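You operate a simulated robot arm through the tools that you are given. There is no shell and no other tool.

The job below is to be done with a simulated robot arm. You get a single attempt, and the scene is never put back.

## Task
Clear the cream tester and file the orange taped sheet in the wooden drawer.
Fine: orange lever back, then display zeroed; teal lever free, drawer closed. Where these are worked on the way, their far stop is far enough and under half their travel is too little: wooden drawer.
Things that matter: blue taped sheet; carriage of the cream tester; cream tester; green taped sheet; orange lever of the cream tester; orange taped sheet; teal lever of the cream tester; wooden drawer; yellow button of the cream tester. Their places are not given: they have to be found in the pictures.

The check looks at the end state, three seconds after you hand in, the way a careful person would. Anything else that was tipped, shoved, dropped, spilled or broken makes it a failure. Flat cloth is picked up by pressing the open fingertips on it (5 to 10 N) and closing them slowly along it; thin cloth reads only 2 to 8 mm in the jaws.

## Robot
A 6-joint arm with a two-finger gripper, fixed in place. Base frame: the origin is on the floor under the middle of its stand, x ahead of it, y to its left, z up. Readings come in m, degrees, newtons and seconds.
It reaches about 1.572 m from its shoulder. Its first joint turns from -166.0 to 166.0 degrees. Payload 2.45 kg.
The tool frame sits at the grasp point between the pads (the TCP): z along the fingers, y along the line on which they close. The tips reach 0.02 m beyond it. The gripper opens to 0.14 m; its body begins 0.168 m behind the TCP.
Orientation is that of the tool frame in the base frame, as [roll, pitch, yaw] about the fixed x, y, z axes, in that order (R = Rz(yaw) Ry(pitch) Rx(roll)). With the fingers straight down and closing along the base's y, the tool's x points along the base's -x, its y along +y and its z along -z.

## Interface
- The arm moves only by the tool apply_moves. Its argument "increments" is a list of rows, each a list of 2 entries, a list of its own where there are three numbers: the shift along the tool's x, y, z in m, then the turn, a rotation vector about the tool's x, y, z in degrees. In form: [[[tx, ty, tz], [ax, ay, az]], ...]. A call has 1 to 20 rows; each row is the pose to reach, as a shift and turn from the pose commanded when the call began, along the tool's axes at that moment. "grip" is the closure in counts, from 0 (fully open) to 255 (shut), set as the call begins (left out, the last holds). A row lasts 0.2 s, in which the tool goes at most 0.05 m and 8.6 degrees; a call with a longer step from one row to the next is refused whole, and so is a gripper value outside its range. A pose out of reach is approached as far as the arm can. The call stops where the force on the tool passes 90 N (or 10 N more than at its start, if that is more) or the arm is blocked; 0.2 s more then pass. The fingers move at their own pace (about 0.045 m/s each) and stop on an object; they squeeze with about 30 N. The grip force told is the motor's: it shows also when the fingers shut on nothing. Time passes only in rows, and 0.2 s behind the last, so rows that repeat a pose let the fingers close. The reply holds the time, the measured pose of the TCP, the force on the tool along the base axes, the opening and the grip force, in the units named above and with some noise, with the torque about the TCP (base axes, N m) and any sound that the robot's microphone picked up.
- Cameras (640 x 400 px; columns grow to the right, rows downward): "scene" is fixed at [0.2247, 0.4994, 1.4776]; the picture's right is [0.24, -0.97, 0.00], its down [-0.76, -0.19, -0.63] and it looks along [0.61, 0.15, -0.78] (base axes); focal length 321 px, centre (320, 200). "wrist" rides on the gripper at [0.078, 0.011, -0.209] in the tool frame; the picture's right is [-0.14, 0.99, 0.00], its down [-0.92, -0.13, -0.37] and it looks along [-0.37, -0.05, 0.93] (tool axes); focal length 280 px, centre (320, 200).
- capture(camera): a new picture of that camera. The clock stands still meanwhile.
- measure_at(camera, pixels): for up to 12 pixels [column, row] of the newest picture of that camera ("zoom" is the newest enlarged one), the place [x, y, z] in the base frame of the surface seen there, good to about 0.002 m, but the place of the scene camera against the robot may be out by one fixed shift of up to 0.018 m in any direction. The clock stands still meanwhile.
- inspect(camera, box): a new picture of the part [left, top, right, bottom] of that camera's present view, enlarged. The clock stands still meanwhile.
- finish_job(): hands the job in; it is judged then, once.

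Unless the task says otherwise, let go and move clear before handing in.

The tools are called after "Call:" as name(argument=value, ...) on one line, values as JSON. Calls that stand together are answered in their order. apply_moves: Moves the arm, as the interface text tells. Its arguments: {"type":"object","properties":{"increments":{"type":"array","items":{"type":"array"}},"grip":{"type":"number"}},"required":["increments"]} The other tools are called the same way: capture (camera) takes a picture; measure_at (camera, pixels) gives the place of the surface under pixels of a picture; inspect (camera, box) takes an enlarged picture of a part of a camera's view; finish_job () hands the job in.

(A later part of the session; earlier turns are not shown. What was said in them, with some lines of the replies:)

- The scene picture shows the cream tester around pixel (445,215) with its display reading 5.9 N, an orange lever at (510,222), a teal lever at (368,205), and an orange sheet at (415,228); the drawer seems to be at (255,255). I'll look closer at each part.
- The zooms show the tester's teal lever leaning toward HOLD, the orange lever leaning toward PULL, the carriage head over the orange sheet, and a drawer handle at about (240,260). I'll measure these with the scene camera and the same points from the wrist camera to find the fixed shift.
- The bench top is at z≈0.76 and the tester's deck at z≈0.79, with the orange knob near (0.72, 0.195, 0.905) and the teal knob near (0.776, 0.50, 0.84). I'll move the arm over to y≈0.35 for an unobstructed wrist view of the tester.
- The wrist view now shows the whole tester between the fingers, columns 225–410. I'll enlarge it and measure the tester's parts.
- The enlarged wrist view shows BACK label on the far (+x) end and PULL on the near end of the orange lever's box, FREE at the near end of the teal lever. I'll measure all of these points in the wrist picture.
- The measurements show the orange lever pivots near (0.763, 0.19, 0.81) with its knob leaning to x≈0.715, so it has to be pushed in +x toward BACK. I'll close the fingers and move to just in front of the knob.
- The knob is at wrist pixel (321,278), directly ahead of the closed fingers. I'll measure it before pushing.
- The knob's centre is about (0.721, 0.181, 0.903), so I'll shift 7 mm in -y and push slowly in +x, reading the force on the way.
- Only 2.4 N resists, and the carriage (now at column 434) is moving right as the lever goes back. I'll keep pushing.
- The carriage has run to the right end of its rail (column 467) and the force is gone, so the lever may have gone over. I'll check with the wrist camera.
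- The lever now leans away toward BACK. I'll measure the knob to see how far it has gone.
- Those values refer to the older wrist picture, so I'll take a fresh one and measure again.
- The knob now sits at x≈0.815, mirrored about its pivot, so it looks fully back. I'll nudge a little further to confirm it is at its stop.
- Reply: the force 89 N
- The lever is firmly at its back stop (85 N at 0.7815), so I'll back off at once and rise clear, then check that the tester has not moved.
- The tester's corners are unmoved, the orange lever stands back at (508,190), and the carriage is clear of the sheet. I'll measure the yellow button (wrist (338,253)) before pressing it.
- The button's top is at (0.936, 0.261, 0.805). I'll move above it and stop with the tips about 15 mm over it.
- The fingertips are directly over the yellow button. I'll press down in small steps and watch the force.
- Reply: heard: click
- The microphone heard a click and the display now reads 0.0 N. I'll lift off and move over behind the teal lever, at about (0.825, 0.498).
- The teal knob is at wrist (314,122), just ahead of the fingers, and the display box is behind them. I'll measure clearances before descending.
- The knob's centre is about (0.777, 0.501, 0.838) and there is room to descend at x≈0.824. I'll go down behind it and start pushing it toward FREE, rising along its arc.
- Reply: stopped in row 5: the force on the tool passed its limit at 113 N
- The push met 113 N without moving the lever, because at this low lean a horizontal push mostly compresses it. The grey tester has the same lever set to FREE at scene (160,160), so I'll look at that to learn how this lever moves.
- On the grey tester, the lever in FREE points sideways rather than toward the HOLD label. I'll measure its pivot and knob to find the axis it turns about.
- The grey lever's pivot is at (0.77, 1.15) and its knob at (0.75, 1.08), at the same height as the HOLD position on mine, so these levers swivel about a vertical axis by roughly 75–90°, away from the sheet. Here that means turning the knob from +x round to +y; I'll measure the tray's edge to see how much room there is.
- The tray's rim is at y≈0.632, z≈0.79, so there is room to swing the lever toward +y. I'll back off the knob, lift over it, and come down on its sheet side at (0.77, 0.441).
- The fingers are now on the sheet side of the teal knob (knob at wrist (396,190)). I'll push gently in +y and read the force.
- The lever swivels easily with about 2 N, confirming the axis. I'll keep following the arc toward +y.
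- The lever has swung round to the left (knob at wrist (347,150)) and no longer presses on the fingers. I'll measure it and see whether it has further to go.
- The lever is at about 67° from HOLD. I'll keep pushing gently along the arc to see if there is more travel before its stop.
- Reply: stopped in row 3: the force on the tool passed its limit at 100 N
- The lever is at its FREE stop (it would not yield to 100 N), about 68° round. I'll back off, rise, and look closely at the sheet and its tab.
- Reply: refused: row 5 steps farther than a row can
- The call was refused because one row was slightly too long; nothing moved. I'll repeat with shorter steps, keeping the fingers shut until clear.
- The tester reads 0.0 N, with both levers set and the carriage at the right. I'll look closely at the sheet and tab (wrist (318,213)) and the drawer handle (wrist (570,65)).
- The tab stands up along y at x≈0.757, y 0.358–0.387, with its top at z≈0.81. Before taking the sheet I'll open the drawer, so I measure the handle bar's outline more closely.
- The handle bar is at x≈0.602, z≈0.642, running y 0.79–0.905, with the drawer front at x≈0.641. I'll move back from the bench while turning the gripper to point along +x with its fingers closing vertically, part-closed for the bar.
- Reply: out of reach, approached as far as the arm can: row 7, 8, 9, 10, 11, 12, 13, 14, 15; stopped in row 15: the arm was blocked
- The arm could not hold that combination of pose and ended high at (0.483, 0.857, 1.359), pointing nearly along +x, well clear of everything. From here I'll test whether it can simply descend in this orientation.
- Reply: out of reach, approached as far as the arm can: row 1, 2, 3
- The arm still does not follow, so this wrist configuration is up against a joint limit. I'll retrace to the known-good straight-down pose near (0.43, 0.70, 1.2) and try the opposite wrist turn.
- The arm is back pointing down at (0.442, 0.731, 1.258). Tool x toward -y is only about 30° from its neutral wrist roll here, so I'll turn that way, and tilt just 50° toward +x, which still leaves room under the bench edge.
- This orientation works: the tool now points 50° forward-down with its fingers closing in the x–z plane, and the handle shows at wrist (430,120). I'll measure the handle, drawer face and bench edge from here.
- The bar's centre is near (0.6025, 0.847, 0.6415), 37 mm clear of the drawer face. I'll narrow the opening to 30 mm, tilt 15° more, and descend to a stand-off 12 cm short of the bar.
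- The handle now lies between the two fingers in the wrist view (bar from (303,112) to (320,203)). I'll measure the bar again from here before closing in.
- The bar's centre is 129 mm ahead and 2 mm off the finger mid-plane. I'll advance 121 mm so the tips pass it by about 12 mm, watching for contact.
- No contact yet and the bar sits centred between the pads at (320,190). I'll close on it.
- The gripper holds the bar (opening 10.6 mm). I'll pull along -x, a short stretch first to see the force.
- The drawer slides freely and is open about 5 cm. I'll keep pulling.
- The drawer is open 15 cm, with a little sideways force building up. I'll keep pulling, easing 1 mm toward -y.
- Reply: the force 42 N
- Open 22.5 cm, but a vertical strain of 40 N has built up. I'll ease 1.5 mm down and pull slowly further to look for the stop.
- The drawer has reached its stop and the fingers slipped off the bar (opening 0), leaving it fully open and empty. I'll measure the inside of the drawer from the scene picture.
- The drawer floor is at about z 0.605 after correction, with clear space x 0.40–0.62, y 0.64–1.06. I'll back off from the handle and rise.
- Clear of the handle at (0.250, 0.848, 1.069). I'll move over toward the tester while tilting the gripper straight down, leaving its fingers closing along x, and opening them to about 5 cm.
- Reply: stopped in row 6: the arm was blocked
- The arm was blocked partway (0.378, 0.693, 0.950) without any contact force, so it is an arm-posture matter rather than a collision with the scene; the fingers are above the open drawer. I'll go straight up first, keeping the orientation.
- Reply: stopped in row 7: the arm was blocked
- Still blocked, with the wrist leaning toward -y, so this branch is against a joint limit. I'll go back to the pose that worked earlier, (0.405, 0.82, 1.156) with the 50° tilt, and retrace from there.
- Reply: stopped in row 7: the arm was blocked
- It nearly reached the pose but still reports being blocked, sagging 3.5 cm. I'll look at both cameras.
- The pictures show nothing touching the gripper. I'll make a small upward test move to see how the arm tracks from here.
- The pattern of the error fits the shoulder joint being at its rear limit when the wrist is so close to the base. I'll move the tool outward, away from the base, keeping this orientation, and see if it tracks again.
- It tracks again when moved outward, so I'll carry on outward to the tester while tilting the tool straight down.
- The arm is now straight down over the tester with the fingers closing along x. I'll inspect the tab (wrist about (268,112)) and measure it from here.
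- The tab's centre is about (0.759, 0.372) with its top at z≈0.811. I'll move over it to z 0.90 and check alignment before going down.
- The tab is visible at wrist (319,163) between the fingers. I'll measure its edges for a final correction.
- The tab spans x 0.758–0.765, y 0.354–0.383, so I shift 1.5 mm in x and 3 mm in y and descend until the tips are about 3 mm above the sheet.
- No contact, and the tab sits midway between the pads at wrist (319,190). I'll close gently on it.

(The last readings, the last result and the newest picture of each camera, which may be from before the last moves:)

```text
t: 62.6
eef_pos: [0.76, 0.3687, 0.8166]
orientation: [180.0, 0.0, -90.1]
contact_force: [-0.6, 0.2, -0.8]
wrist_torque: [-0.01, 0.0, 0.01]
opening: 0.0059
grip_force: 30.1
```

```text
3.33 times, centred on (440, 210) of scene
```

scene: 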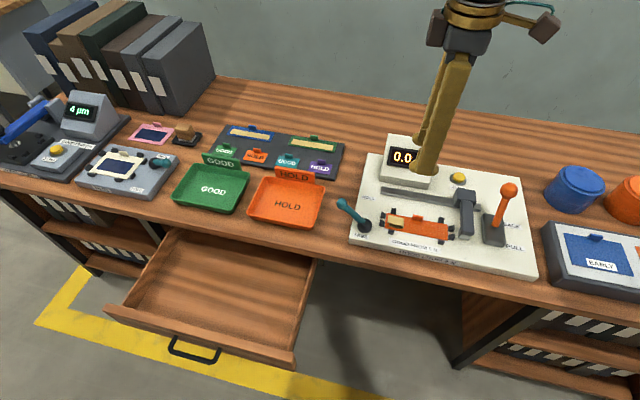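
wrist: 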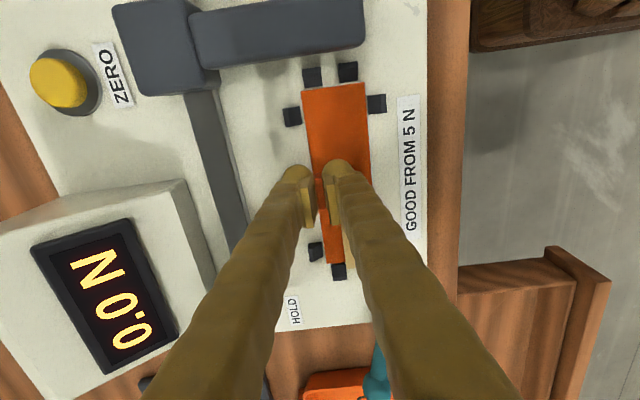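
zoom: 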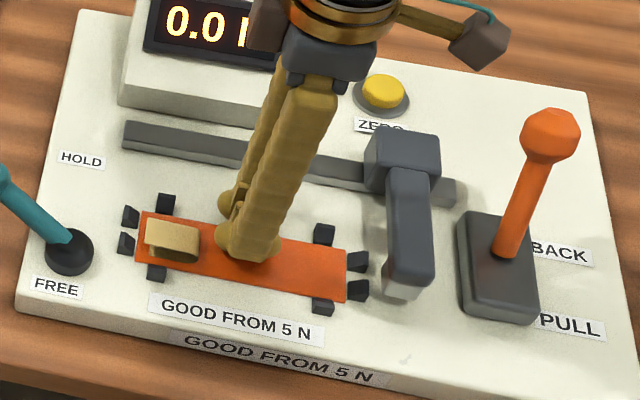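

The fingers hold the tab (5.9 mm, 30 N). I'll lift straight up slowly and look.

Call:
apply_moves(increments=[[[0, 0, -0.005], [0, 0, 0]], [[0, 0, -0.015], [0, 0, 0]], [[0, 0, -0.03], [0, 0, 0]], [[0, 0, -0.05], [0, 0, 0]]])

Call:
inspect(camera="scene", box=[360, 150, 520, 270])

Call:
capture(camera="wrist")

```text
t: 63.6
eef_pos: [0.7597, 0.3688, 0.8662]
orientation: [179.9, -0.2, -90.1]
contact_force: [1.0, -0.7, -0.3]
wrist_torque: [0.04, -0.02, -0.01]
opening: 0.0059
grip_force: 29.9
```

```text
3.33 times, centred on (440, 210) of scene
```

zoom: 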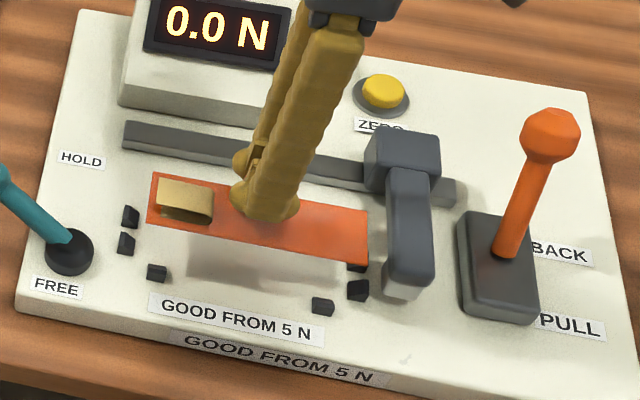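

```text
taken
```

wrist: 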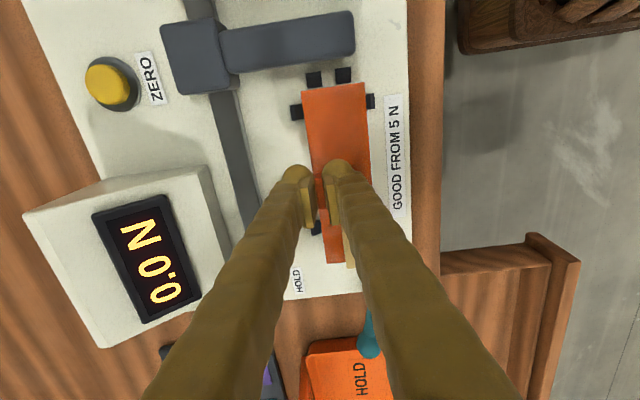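

The sheet is up, level and clear of its clips. I'll rise to z 1.0 and carry it over to above the drawer at (0.52, 0.82).

Call:
apply_moves(increments=[[[0, 0, -0.045], [0, 0, 0]], [[0, 0, -0.09], [0, 0, 0]], [[0, 0, -0.134], [0, 0, 0]], [[-0.0376, 0.02, -0.134], [0, 0, 0]], [[-0.0752, 0.04, -0.134], [0, 0, 0]], [[-0.1127, 0.06, -0.134], [0, 0, 0]], [[-0.1503, 0.08, -0.134], [0, 0, 0]], [[-0.1879, 0.1, -0.134], [0, 0, 0]], [[-0.2255, 0.12, -0.134], [0, 0, 0]], [[-0.2631, 0.14, -0.134], [0, 0, 0]], [[-0.3007, 0.16, -0.134], [0, 0, 0]], [[-0.3382, 0.18, -0.134], [0, 0, 0]], [[-0.3758, 0.2, -0.134], [0, 0, 0]], [[-0.4134, 0.22, -0.134], [0, 0, 0]], [[-0.451, 0.24, -0.134], [0, 0, 0]], [[-0.451, 0.24, -0.134], [0, 0, 0]]])

Call:
capture(camera="scene")

Call:
capture(camera="wrist")

```text
t: 67.0
eef_pos: [0.5193, 0.8207, 1.0009]
orientation: [180.0, -0.1, -90.0]
contact_force: [-0.3, 0.6, -0.9]
wrist_torque: [-0.01, 0.03, 0.03]
opening: 0.0063
grip_force: 29.8
```

```text
taken
```

scene: 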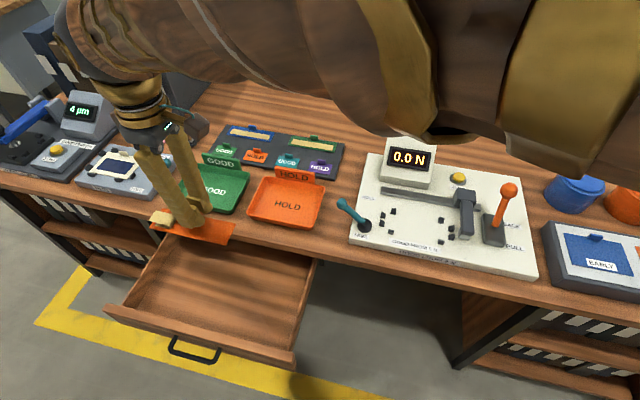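

```text
taken
```

wrist: 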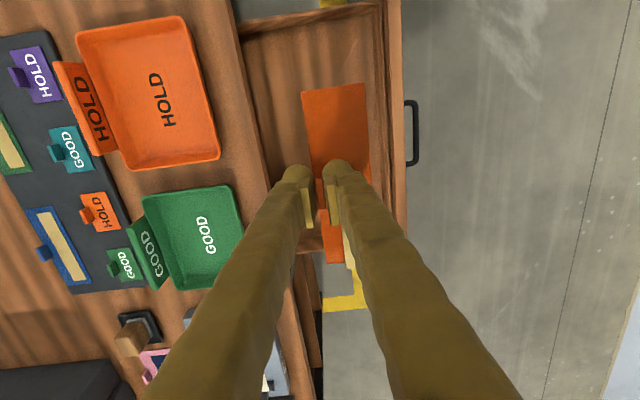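

The sheet is held over the drawer. I'll measure the drawer's inner edges from the wrist camera before descending.

Call:
measure_at(camera="wrist", pixels=[[385, 60], [393, 60], [375, 60], [300, 60], [270, 120], [240, 100], [250, 60], [300, 12], [395, 180], [380, 180], [310, 275], [290, 160]])

Call:
measure_at(camera="scene", pixels=[[200, 335], [110, 310], [290, 355], [180, 290], [250, 300], [150, 262], [310, 265], [160, 320], [195, 318]])

```text
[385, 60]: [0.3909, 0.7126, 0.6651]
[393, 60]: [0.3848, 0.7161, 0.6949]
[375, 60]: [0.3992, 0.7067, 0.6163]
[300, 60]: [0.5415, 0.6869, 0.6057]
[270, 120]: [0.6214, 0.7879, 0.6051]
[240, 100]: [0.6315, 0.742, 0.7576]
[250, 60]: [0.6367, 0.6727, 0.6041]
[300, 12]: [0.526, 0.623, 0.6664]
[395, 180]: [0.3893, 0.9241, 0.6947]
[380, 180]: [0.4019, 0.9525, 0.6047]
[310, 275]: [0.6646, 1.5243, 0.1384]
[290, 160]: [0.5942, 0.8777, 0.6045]
```

```text
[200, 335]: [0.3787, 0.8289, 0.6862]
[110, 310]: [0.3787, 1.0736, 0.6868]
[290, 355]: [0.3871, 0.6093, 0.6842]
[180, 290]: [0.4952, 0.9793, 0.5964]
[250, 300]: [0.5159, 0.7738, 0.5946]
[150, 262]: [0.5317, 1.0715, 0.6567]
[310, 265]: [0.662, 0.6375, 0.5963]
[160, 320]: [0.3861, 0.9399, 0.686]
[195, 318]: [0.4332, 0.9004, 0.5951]
```

The drawer floor is at z 0.605 and its front panel's inside at x≈0.395, so the sheet fits with room all round. I'll lower it, slowing near the floor.

Call:
apply_moves(increments=[[[0, 0, 0.043], [0, 0, 0]], [[0, 0, 0.086], [0, 0, 0]], [[0, 0, 0.129], [0, 0, 0]], [[0, 0, 0.172], [0, 0, 0]], [[0, 0, 0.215], [0, 0, 0]], [[0, 0, 0.255], [0, 0, 0]], [[0, 0, 0.29], [0, 0, 0]], [[0, 0, 0.32], [0, 0, 0]], [[0, 0, 0.34], [0, 0, 0]], [[0, 0, 0.352], [0, 0, 0]], [[0, 0, 0.36], [0, 0, 0]], [[0, 0, 0.364], [0, 0, 0]]])

Call:
capture(camera="scene")

Call:
capture(camera="wrist")

```text
t: 69.6
eef_pos: [0.5218, 0.8188, 0.6356]
orientation: [179.9, -0.2, -90.1]
contact_force: [0.4, 0.1, -0.2]
wrist_torque: [0.01, -0.03, -0.01]
opening: 0.006
grip_force: 30.2
```

```text
taken
```

scene: 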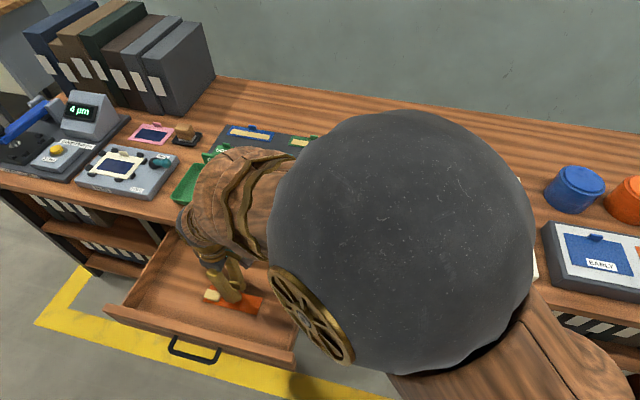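

```text
taken
```

wrist: 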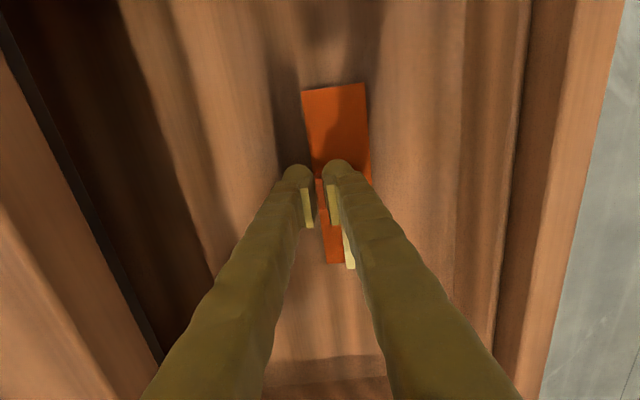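

The sheet hangs about 4 mm above the drawer floor. I'll lower it the last few millimetres and let go.

Call:
apply_moves(increments=[[[0, 0, 0.002], [0, 0, 0]], [[0, 0, 0.0035], [0, 0, 0]]])

Call:
apply_moves(increments=[[[0, 0, 0], [0, 0, 0]], [[0, 0, 0], [0, 0, 0]], [[0, 0, 0], [0, 0, 0]], [[0, 0, 0], [0, 0, 0]]], grip=180)

Call:
capture(camera="wrist")

```text
t: 70.2
eef_pos: [0.5205, 0.82, 0.6326]
orientation: [-180.0, -0.1, -90.2]
contact_force: [-1.1, -0.5, -0.3]
wrist_torque: [-0.03, 0.01, -0.04]
opening: 0.0059
grip_force: 30.3
```

```text
t: 71.2
eef_pos: [0.5203, 0.8193, 0.6317]
orientation: [-179.9, -0.1, -90.1]
contact_force: [-0.4, 0.3, -0.5]
wrist_torque: [0.01, -0.01, -0.02]
opening: 0.0414
grip_force: 0.0
```

```text
taken
```

wrist: 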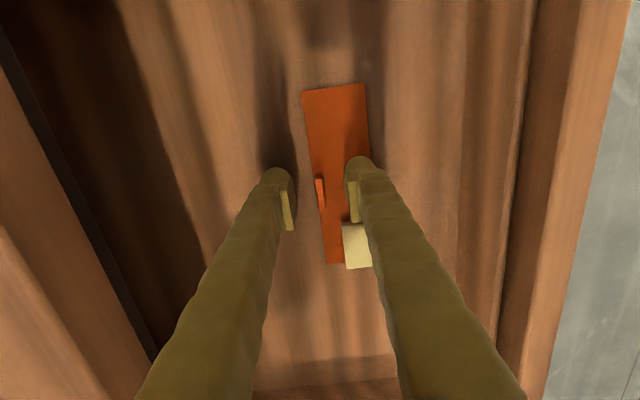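

The sheet lies flat in the drawer with the tab free. I'll rise straight up out of the drawer and look.

Call:
apply_moves(increments=[[[0, 0, -0.01], [0, 0, 0]], [[0, 0, -0.03], [0, 0, 0]], [[0, 0, -0.07], [0, 0, 0]], [[0, 0, -0.11], [0, 0, 0]], [[0, 0, -0.15], [0, 0, 0]]])

Call:
capture(camera="wrist")

Call:
capture(camera="scene")

```text
t: 72.4
eef_pos: [0.5196, 0.8198, 0.782]
orientation: [179.9, -0.1, -90.1]
contact_force: [0.6, -0.6, -1.4]
wrist_torque: [-0.03, -0.02, 0.0]
opening: 0.0411
grip_force: 0.0
```

```text
taken
```

wrist: 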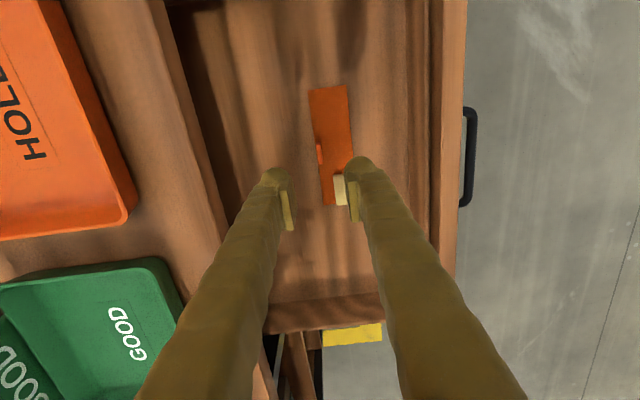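

```text
taken
```

scene: 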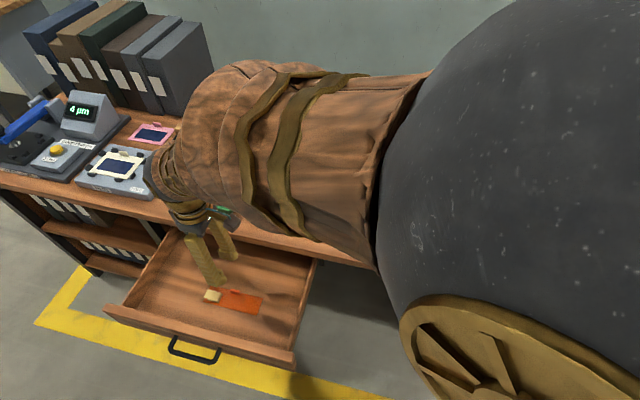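

The orange sheet lies in the drawer (wrist (332,140)) and the fingers are clear. I'll measure the handle bar at (470,155) and the sheet for planning the closing push.

Call:
measure_at(camera="wrist", pixels=[[472, 140], [472, 160], [471, 175], [468, 110], [464, 203], [450, 150], [315, 95], [345, 90], [325, 200], [318, 155], [458, 150], [434, 150]])

```text
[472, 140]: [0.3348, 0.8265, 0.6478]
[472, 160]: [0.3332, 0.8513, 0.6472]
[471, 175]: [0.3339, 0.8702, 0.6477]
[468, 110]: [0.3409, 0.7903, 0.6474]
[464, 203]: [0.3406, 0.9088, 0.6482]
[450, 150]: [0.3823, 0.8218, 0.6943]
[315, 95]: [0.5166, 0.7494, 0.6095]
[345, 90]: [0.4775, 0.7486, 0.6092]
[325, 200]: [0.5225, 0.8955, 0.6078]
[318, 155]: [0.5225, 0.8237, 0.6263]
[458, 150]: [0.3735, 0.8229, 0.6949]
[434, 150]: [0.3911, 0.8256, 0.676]
```

The bar is at x≈0.335, so the drawer is 26.7 cm open. I'll close the fingers and move to the robot side of the bar, still above it, checking that the arm tracks.

Call:
apply_moves(increments=[[[-0.0047, 0.0424, -0.02], [0, 0, 0]], [[-0.0093, 0.0849, -0.02], [0, 0, 0]], [[-0.014, 0.1273, -0.02], [0, 0, 0]], [[-0.0187, 0.1697, -0.02], [0, 0, 0]], [[-0.0233, 0.2122, -0.02], [0, 0, 0]], [[-0.028, 0.2546, -0.02], [0, 0, 0]], [[-0.028, 0.2546, -0.02], [0, 0, 0]]], grip=255)

Call:
capture(camera="wrist")

Call:
capture(camera="scene")

```text
t: 74.0
eef_pos: [0.2653, 0.8476, 0.8023]
orientation: [180.0, -0.1, -90.0]
contact_force: [-0.3, 1.0, -0.6]
wrist_torque: [0.0, 0.0, 0.02]
opening: 0.0
grip_force: 30.2
```

```text
taken
```

wrist: 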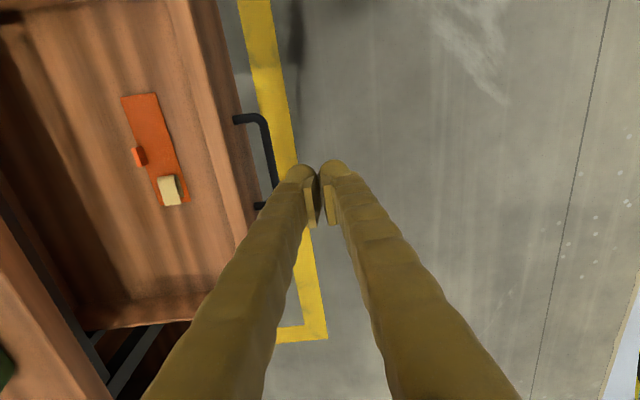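

```text
taken
```

scene: 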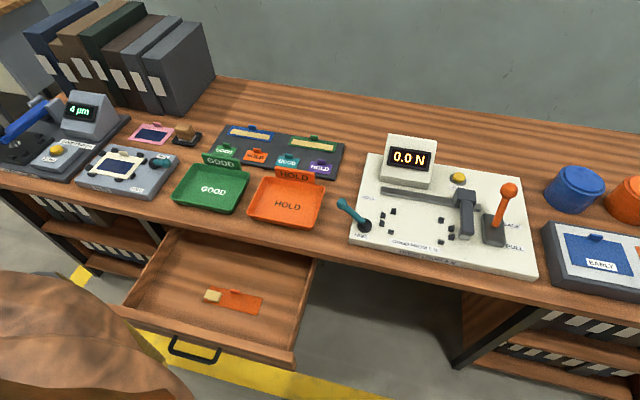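

The arm tracks well at (0.265, 0.848, 0.802). I'll descend in front of the bar with a 20° backward lean, so that the upper fingers stay clear of the bench edge when the drawer goes in.

Call:
apply_moves(increments=[[[0, 0, 0.035], [5, 0, 0]], [[0, 0, 0.075], [10, 0, 0]], [[0, 0, 0.115], [15, 0, 0]], [[0, 0.002, 0.145], [20, 0, 0]], [[0, 0.002, 0.157], [20, 0, 0]], [[0, 0.002, 0.157], [20, 0, 0]]])

Call:
capture(camera="wrist")

Call:
capture(camera="scene")

```text
t: 75.4
eef_pos: [0.2642, 0.8497, 0.645]
orientation: [-159.9, 0.0, -90.1]
contact_force: [-0.4, -0.3, 0.3]
wrist_torque: [0.0, 0.03, -0.04]
opening: 0.0
grip_force: 29.4
```

```text
taken
```

wrist: 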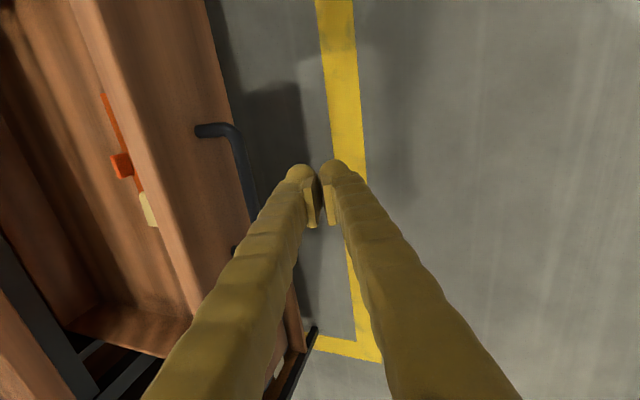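

```text
taken
```

scene: 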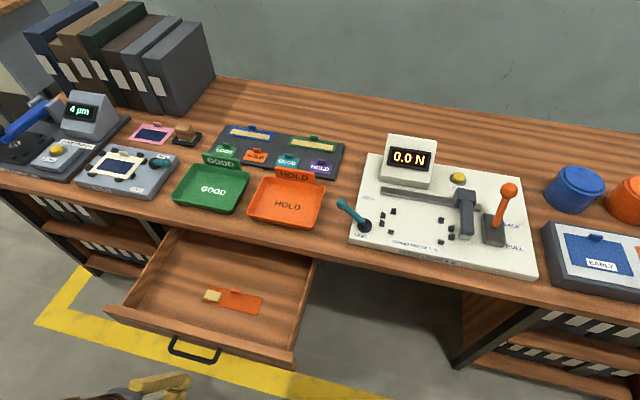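

Positioned in front of the bar. I'll push slowly in +x until the drawer starts to move.

Call:
apply_moves(increments=[[[0, -0.0094, 0.0034], [0, 0, 0]], [[0, -0.0188, 0.0069], [0, 0, 0]], [[0, -0.0282, 0.0103], [0, 0, 0]], [[0, -0.0376, 0.0137], [0, 0, 0]], [[0, -0.0469, 0.0172], [0, 0, 0]], [[0, -0.0563, 0.0206], [0, 0, 0]]])

Call:
capture(camera="scene")

```text
t: 76.8
eef_pos: [0.3247, 0.8483, 0.6449]
orientation: [-160.0, -0.1, -90.1]
contact_force: [0.0, -0.3, -0.7]
wrist_torque: [0.01, 0.0, 0.02]
opening: 0.0
grip_force: 29.1
```

```text
taken
```

scene: 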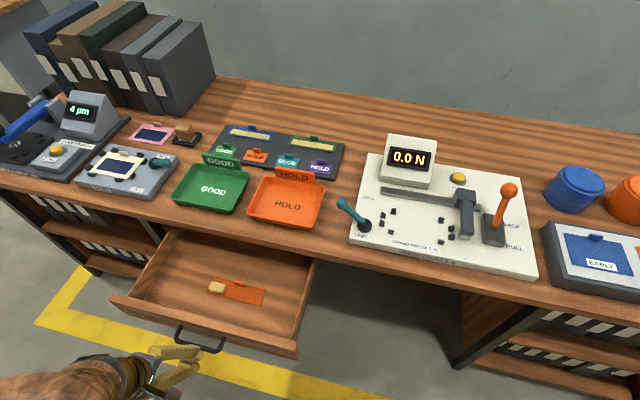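

The drawer is moving in smoothly, carrying the sheet with it. I'll continue at a steady slow pace.

Call:
apply_moves(increments=[[[0, -0.0113, 0.0041], [0, 0, 0]], [[0, -0.0225, 0.0082], [0, 0, 0]], [[0, -0.0338, 0.0124], [0, 0, 0]], [[0, -0.0451, 0.0165], [0, 0, 0]], [[0, -0.0563, 0.0206], [0, 0, 0]], [[0, -0.0676, 0.0247], [0, 0, 0]], [[0, -0.0789, 0.0289], [0, 0, 0]], [[0, -0.0901, 0.033], [0, 0, 0]], [[0, -0.1014, 0.0371], [0, 0, 0]], [[0, -0.1127, 0.0412], [0, 0, 0]], [[0, -0.124, 0.0454], [0, 0, 0]], [[0, -0.1352, 0.0495], [0, 0, 0]], [[0, -0.1465, 0.0536], [0, 0, 0]]])

Call:
capture(camera="scene")

Call:
capture(camera="wrist")

```text
t: 79.6
eef_pos: [0.4811, 0.848, 0.6457]
orientation: [-160.1, -0.1, -90.1]
contact_force: [0.4, 0.5, -0.3]
wrist_torque: [0.0, 0.03, 0.01]
opening: 0.0
grip_force: 29.9
```

```text
taken
```

scene: 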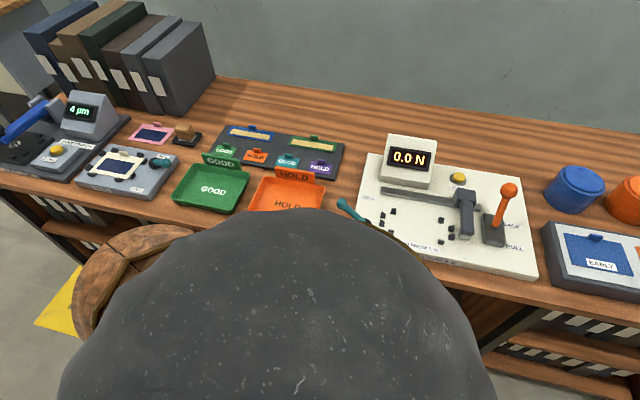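

```text
taken
```

wrist: 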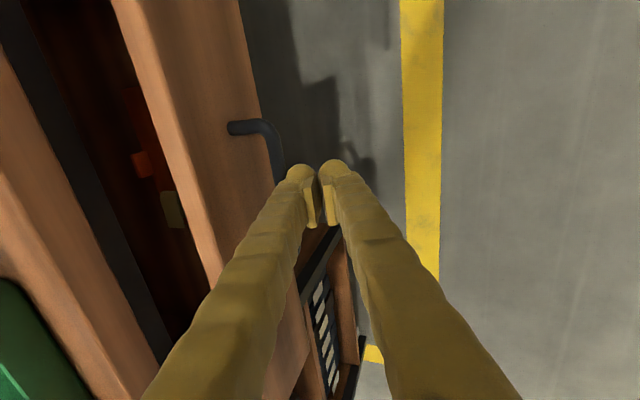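

The drawer is going in, with the sheet still visible inside at wrist (145,165). I'll measure the bar and the gap still left to the bench.

Call:
measure_at(camera="wrist", pixels=[[275, 155], [272, 140], [200, 100], [185, 150], [230, 120], [60, 200], [110, 250], [140, 165], [245, 128]])

```text
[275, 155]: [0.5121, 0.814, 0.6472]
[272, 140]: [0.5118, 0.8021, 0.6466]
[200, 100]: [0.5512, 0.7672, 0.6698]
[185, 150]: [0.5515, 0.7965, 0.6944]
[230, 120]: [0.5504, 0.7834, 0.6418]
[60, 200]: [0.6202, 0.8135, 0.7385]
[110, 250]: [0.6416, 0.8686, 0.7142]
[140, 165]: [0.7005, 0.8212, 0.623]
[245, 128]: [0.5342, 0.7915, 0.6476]
```

The drawer front is at x≈0.5505, 8.9 cm short of closed. I'll push 7.5 cm more, then finish in small steps.

Call:
apply_moves(increments=[[[0, -0.0113, 0.0041], [0, 0, 0]], [[0, -0.0225, 0.0082], [0, 0, 0]], [[0, -0.0338, 0.0124], [0, 0, 0]], [[0, -0.0451, 0.0165], [0, 0, 0]], [[0, -0.0563, 0.0206], [0, 0, 0]], [[0, -0.0648, 0.0237], [0, 0, 0]], [[0, -0.0704, 0.0258], [0, 0, 0]]])

Call:
capture(camera="wrist")

```text
t: 81.2
eef_pos: [0.5556, 0.8494, 0.6447]
orientation: [-160.1, -0.1, -90.1]
contact_force: [-0.1, -0.7, 0.3]
wrist_torque: [-0.02, 0.03, 0.03]
opening: 0.0
grip_force: 29.5
```

```text
taken
```

wrist: 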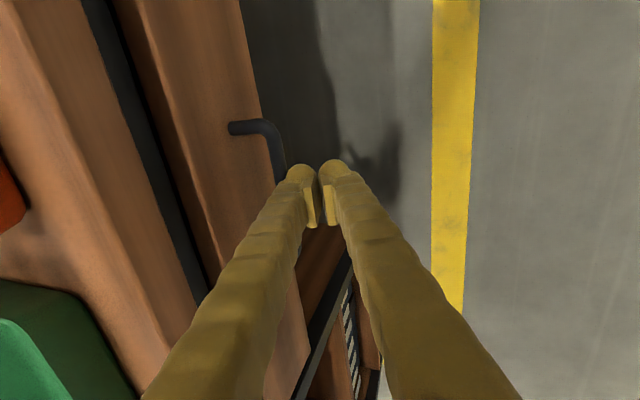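

About 15 mm remain and the push is still nearly force-free. I'll go on in 3 mm steps.

Call:
apply_moves(increments=[[[0, -0.0028, 0.001], [0, 0, 0]], [[0, -0.0056, 0.0021], [0, 0, 0]], [[0, -0.0085, 0.0031], [0, 0, 0]], [[0, -0.0113, 0.0041], [0, 0, 0]]])

Call:
capture(camera="wrist")

Call:
measure_at(camera="wrist", pixels=[[275, 150], [230, 110], [200, 150], [245, 128], [190, 100], [180, 50]])

```text
t: 82.2
eef_pos: [0.5675, 0.8484, 0.6448]
orientation: [-160.0, -0.1, -90.1]
contact_force: [-0.2, 1.2, -0.1]
wrist_torque: [-0.01, 0.01, 0.0]
opening: 0.0002
grip_force: 29.8
```

```text
taken
```

wrist: 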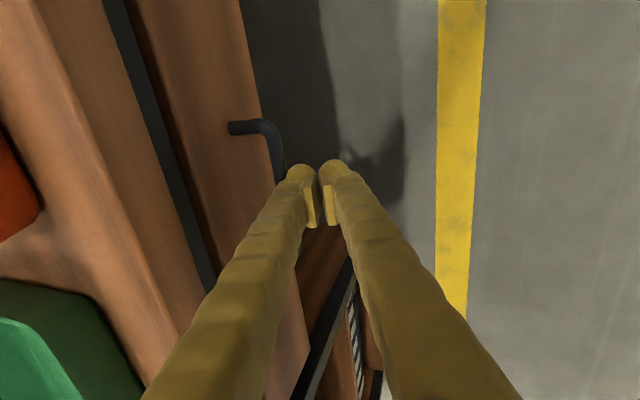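

```text
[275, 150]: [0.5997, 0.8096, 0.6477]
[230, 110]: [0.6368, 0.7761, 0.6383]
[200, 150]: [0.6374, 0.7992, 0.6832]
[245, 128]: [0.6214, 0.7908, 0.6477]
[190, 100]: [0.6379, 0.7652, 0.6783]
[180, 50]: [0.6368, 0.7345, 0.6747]
```

The drawer face is at x≈0.637, 2–3 mm short of its original place. I'll press on in 1 mm steps until it stops.

Call:
apply_moves(increments=[[[0, -0.0014, 0.0005], [0, 0, 0]], [[0, -0.0023, 0.0008], [0, 0, 0]], [[0, -0.0028, 0.001], [0, 0, 0]]])

```text
t: 83.0
eef_pos: [0.5689, 0.847, 0.645]
orientation: [-160.0, -0.1, -90.1]
contact_force: [-9.6, -2.3, 4.2]
wrist_torque: [0.04, -0.09, 0.05]
opening: 0.0001
grip_force: 29.7
```

A 10 N resistance now shows, so it is against its stop. One more millimetre to be sure.

Call:
apply_moves(increments=[[[0, -0.0009, 0.0003], [0, 0, 0]], [[0, -0.0014, 0.0005], [0, 0, 0]]])

Call:
capture(camera="wrist")

Call:
measure_at(camera="wrist", pixels=[[230, 110], [200, 150], [190, 100], [180, 50], [210, 60], [275, 150]])

```text
t: 83.6
eef_pos: [0.5703, 0.8482, 0.6455]
orientation: [-160.1, -0.1, -90.0]
contact_force: [-40.8, -6.2, 10.7]
wrist_torque: [0.06, -0.22, 0.27]
opening: 0.0
grip_force: 28.8
```

```text
taken
```

wrist: 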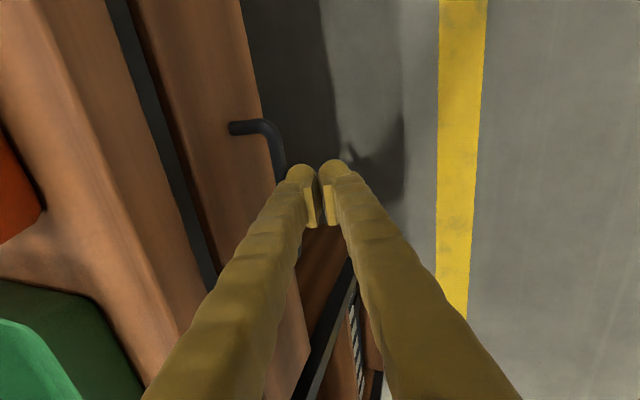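

```text
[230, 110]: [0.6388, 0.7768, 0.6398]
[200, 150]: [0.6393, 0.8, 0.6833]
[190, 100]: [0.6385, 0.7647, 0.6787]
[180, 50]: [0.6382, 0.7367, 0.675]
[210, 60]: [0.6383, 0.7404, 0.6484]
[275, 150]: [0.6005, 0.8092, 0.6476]
```

The drawer face is back at x≈0.6386, where it began, so the drawer is closed. I'll back away from the handle and rise clear.

Call:
apply_moves(increments=[[[0, 0.0188, -0.0069], [0, 0, 0]], [[0, 0.0516, -0.0189], [0, 0, 0]], [[0, 0.0845, -0.0309], [0, 0, 0]], [[0, 0.0701, -0.0685], [0, 0, 0]], [[0, 0.0564, -0.106], [0, 0, 0]], [[0, 0.0426, -0.1436], [0, 0, 0]], [[0, 0.0289, -0.1812], [0, 0, 0]], [[0, 0.0151, -0.2187], [0, 0, 0]], [[0, 0.0014, -0.2563], [0, 0, 0]], [[0, -0.0124, -0.2938], [0, 0, 0]]])

Call:
capture(camera="scene")

Call:
capture(camera="wrist")

```text
t: 85.8
eef_pos: [0.4822, 0.8481, 0.9237]
orientation: [-160.1, -0.1, -90.2]
contact_force: [-1.0, -0.2, 0.2]
wrist_torque: [0.04, 0.02, 0.0]
opening: 0.0
grip_force: 29.5
```

```text
taken
```

scene: 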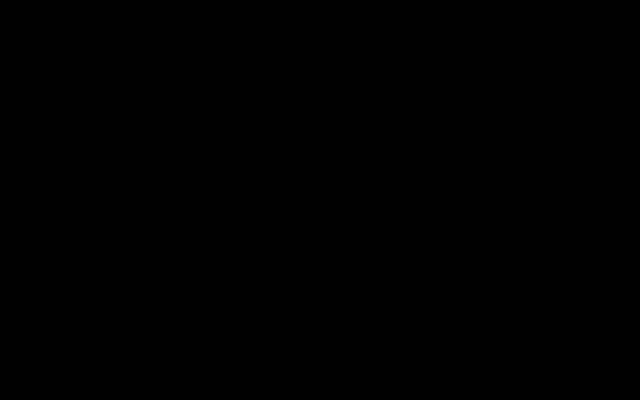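

```text
taken
```

wrist: 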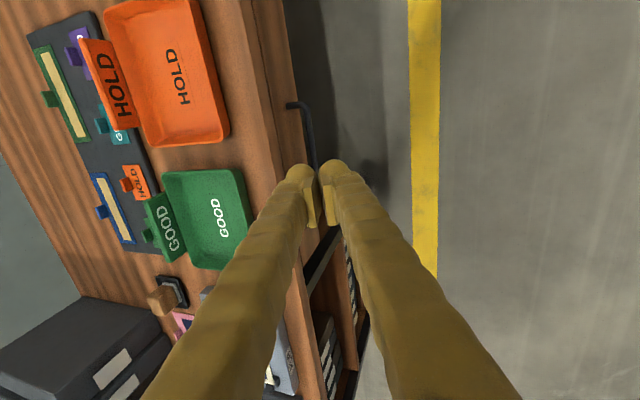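

The scene camera is covered by the arm's elbow, so I'll move the arm up and over toward the tester, where the view was clear before, to verify the final state.

Call:
apply_moves(increments=[[[0.0, -0.0137, -0.0376], [-1.5, 0, 0]], [[0.01, -0.0275, -0.0751], [-3, 0, 0]], [[0.04, -0.045, -0.09], [-5, 0, 0]], [[0.08, -0.065, -0.095], [-7, 0, 0]], [[0.12, -0.085, -0.1], [-9, 0, 0]], [[0.16, -0.105, -0.105], [-11, 0, 0]], [[0.2, -0.125, -0.11], [-13, 0, 0]], [[0.24, -0.145, -0.115], [-15, 0, 0]], [[0.28, -0.165, -0.12], [-17, 0, 0]], [[0.32, -0.185, -0.125], [-19, 0, 0]], [[0.36, -0.2, -0.13], [-20, 0, 0]], [[0.4, -0.2096, -0.1362], [-20, 0, 0]]])

Call:
capture(camera="scene")

Call:
capture(camera="wrist")

```text
t: 88.4
eef_pos: [0.6322, 0.4475, 1.1248]
orientation: [180.0, -0.1, -90.1]
contact_force: [0.0, -0.5, 0.2]
wrist_torque: [0.0, 0.02, 0.03]
opening: 0.0
grip_force: 29.3
```

```text
taken
```

scene: 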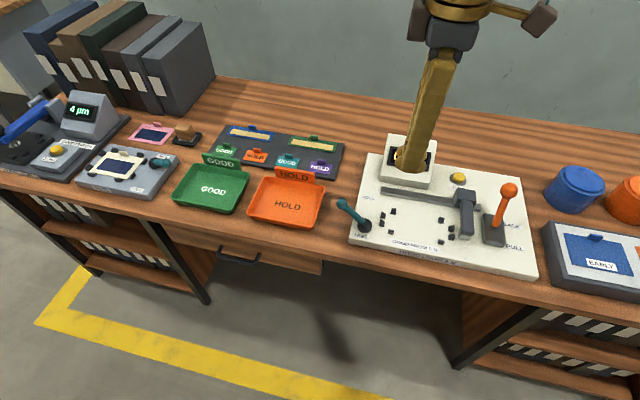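

```text
taken
```

wrist: 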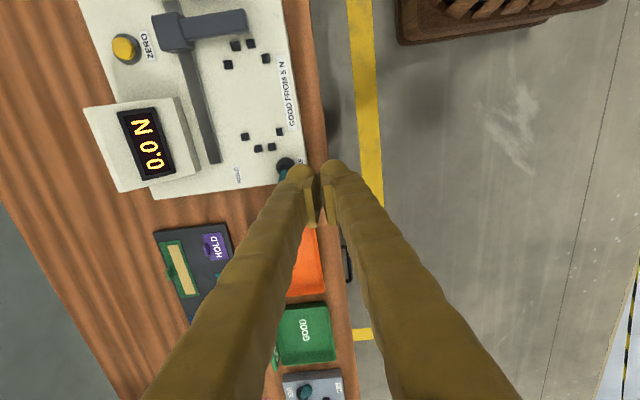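

The scene shows the drawer shut, the tester empty with 0.0 N, and both levers set. I'll take two close-ups to verify before handing in.

Call:
inspect(camera="scene", box=[140, 120, 350, 290])

Call:
inspect(camera="scene", box=[330, 120, 550, 290])

Call:
measure_at(camera="scene", pixels=[[280, 262], [200, 235], [200, 241], [239, 261], [535, 275], [352, 240], [457, 178]])

```text
2.35 times, centred on (245, 205) of scene
```

zoom: 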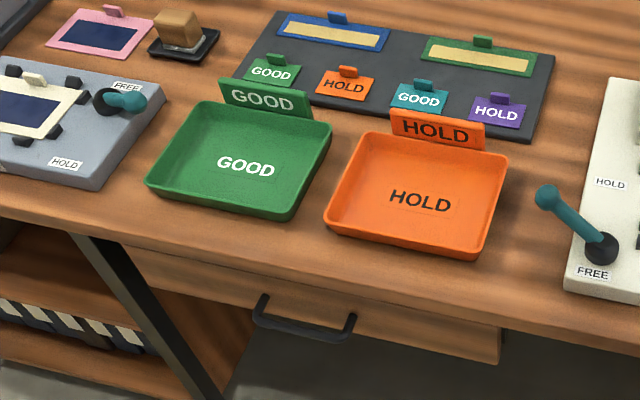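

```text
2.35 times, centred on (440, 205) of scene
```

zoom: 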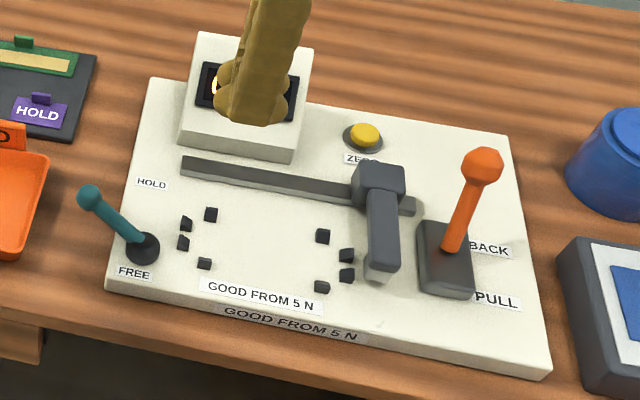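

```text
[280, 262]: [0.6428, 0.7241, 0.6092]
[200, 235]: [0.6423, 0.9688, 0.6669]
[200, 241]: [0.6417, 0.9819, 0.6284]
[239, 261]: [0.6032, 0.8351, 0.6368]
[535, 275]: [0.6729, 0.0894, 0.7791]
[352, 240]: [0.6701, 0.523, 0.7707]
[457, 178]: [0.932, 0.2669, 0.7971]
```

The close-ups show the orange lever at BACK, the teal lever at FREE and the tester empty. The wrist picture reads 0.0 N. The drawer face and the tester corners measure within about 2 mm of where they started, and everything else is undisturbed. The arm is clear, so I'm handing in the job.

Call:
finish_job()

```text
The job is handed in.
```

The orange taped sheet is in the wooden drawer and the cream tester is cleared. I've handed the job in; no verdict has come back.

- **Orange lever:** it is fully at BACK, pushed to its stop. The carriage moved to the right end of its rail as the lever went over.
- **Display:** I pressed the yellow button after the lever was back, and it reads 0.0 N.
- **Teal lever:** it is at FREE, turned to its stop.
- **Sheet:** I lifted it by its tab and laid it flat in the drawer. It was still lying inside when I last saw it, with the drawer most of the way shut.
- **Drawer:** I opened it to its far stop, about 27 cm, then pushed it closed. Its front measures where it started.

The gripper slipped off the drawer handle when the drawer hit its far stop. I also pushed both levers against their stops harder than needed, up to about 113 N. The tester's corners measured within about 2 mm of their starting places afterwards, and the last pictures show the blue and green sheets and the trays undisturbed. The arm is up and clear of everything, holding nothing.
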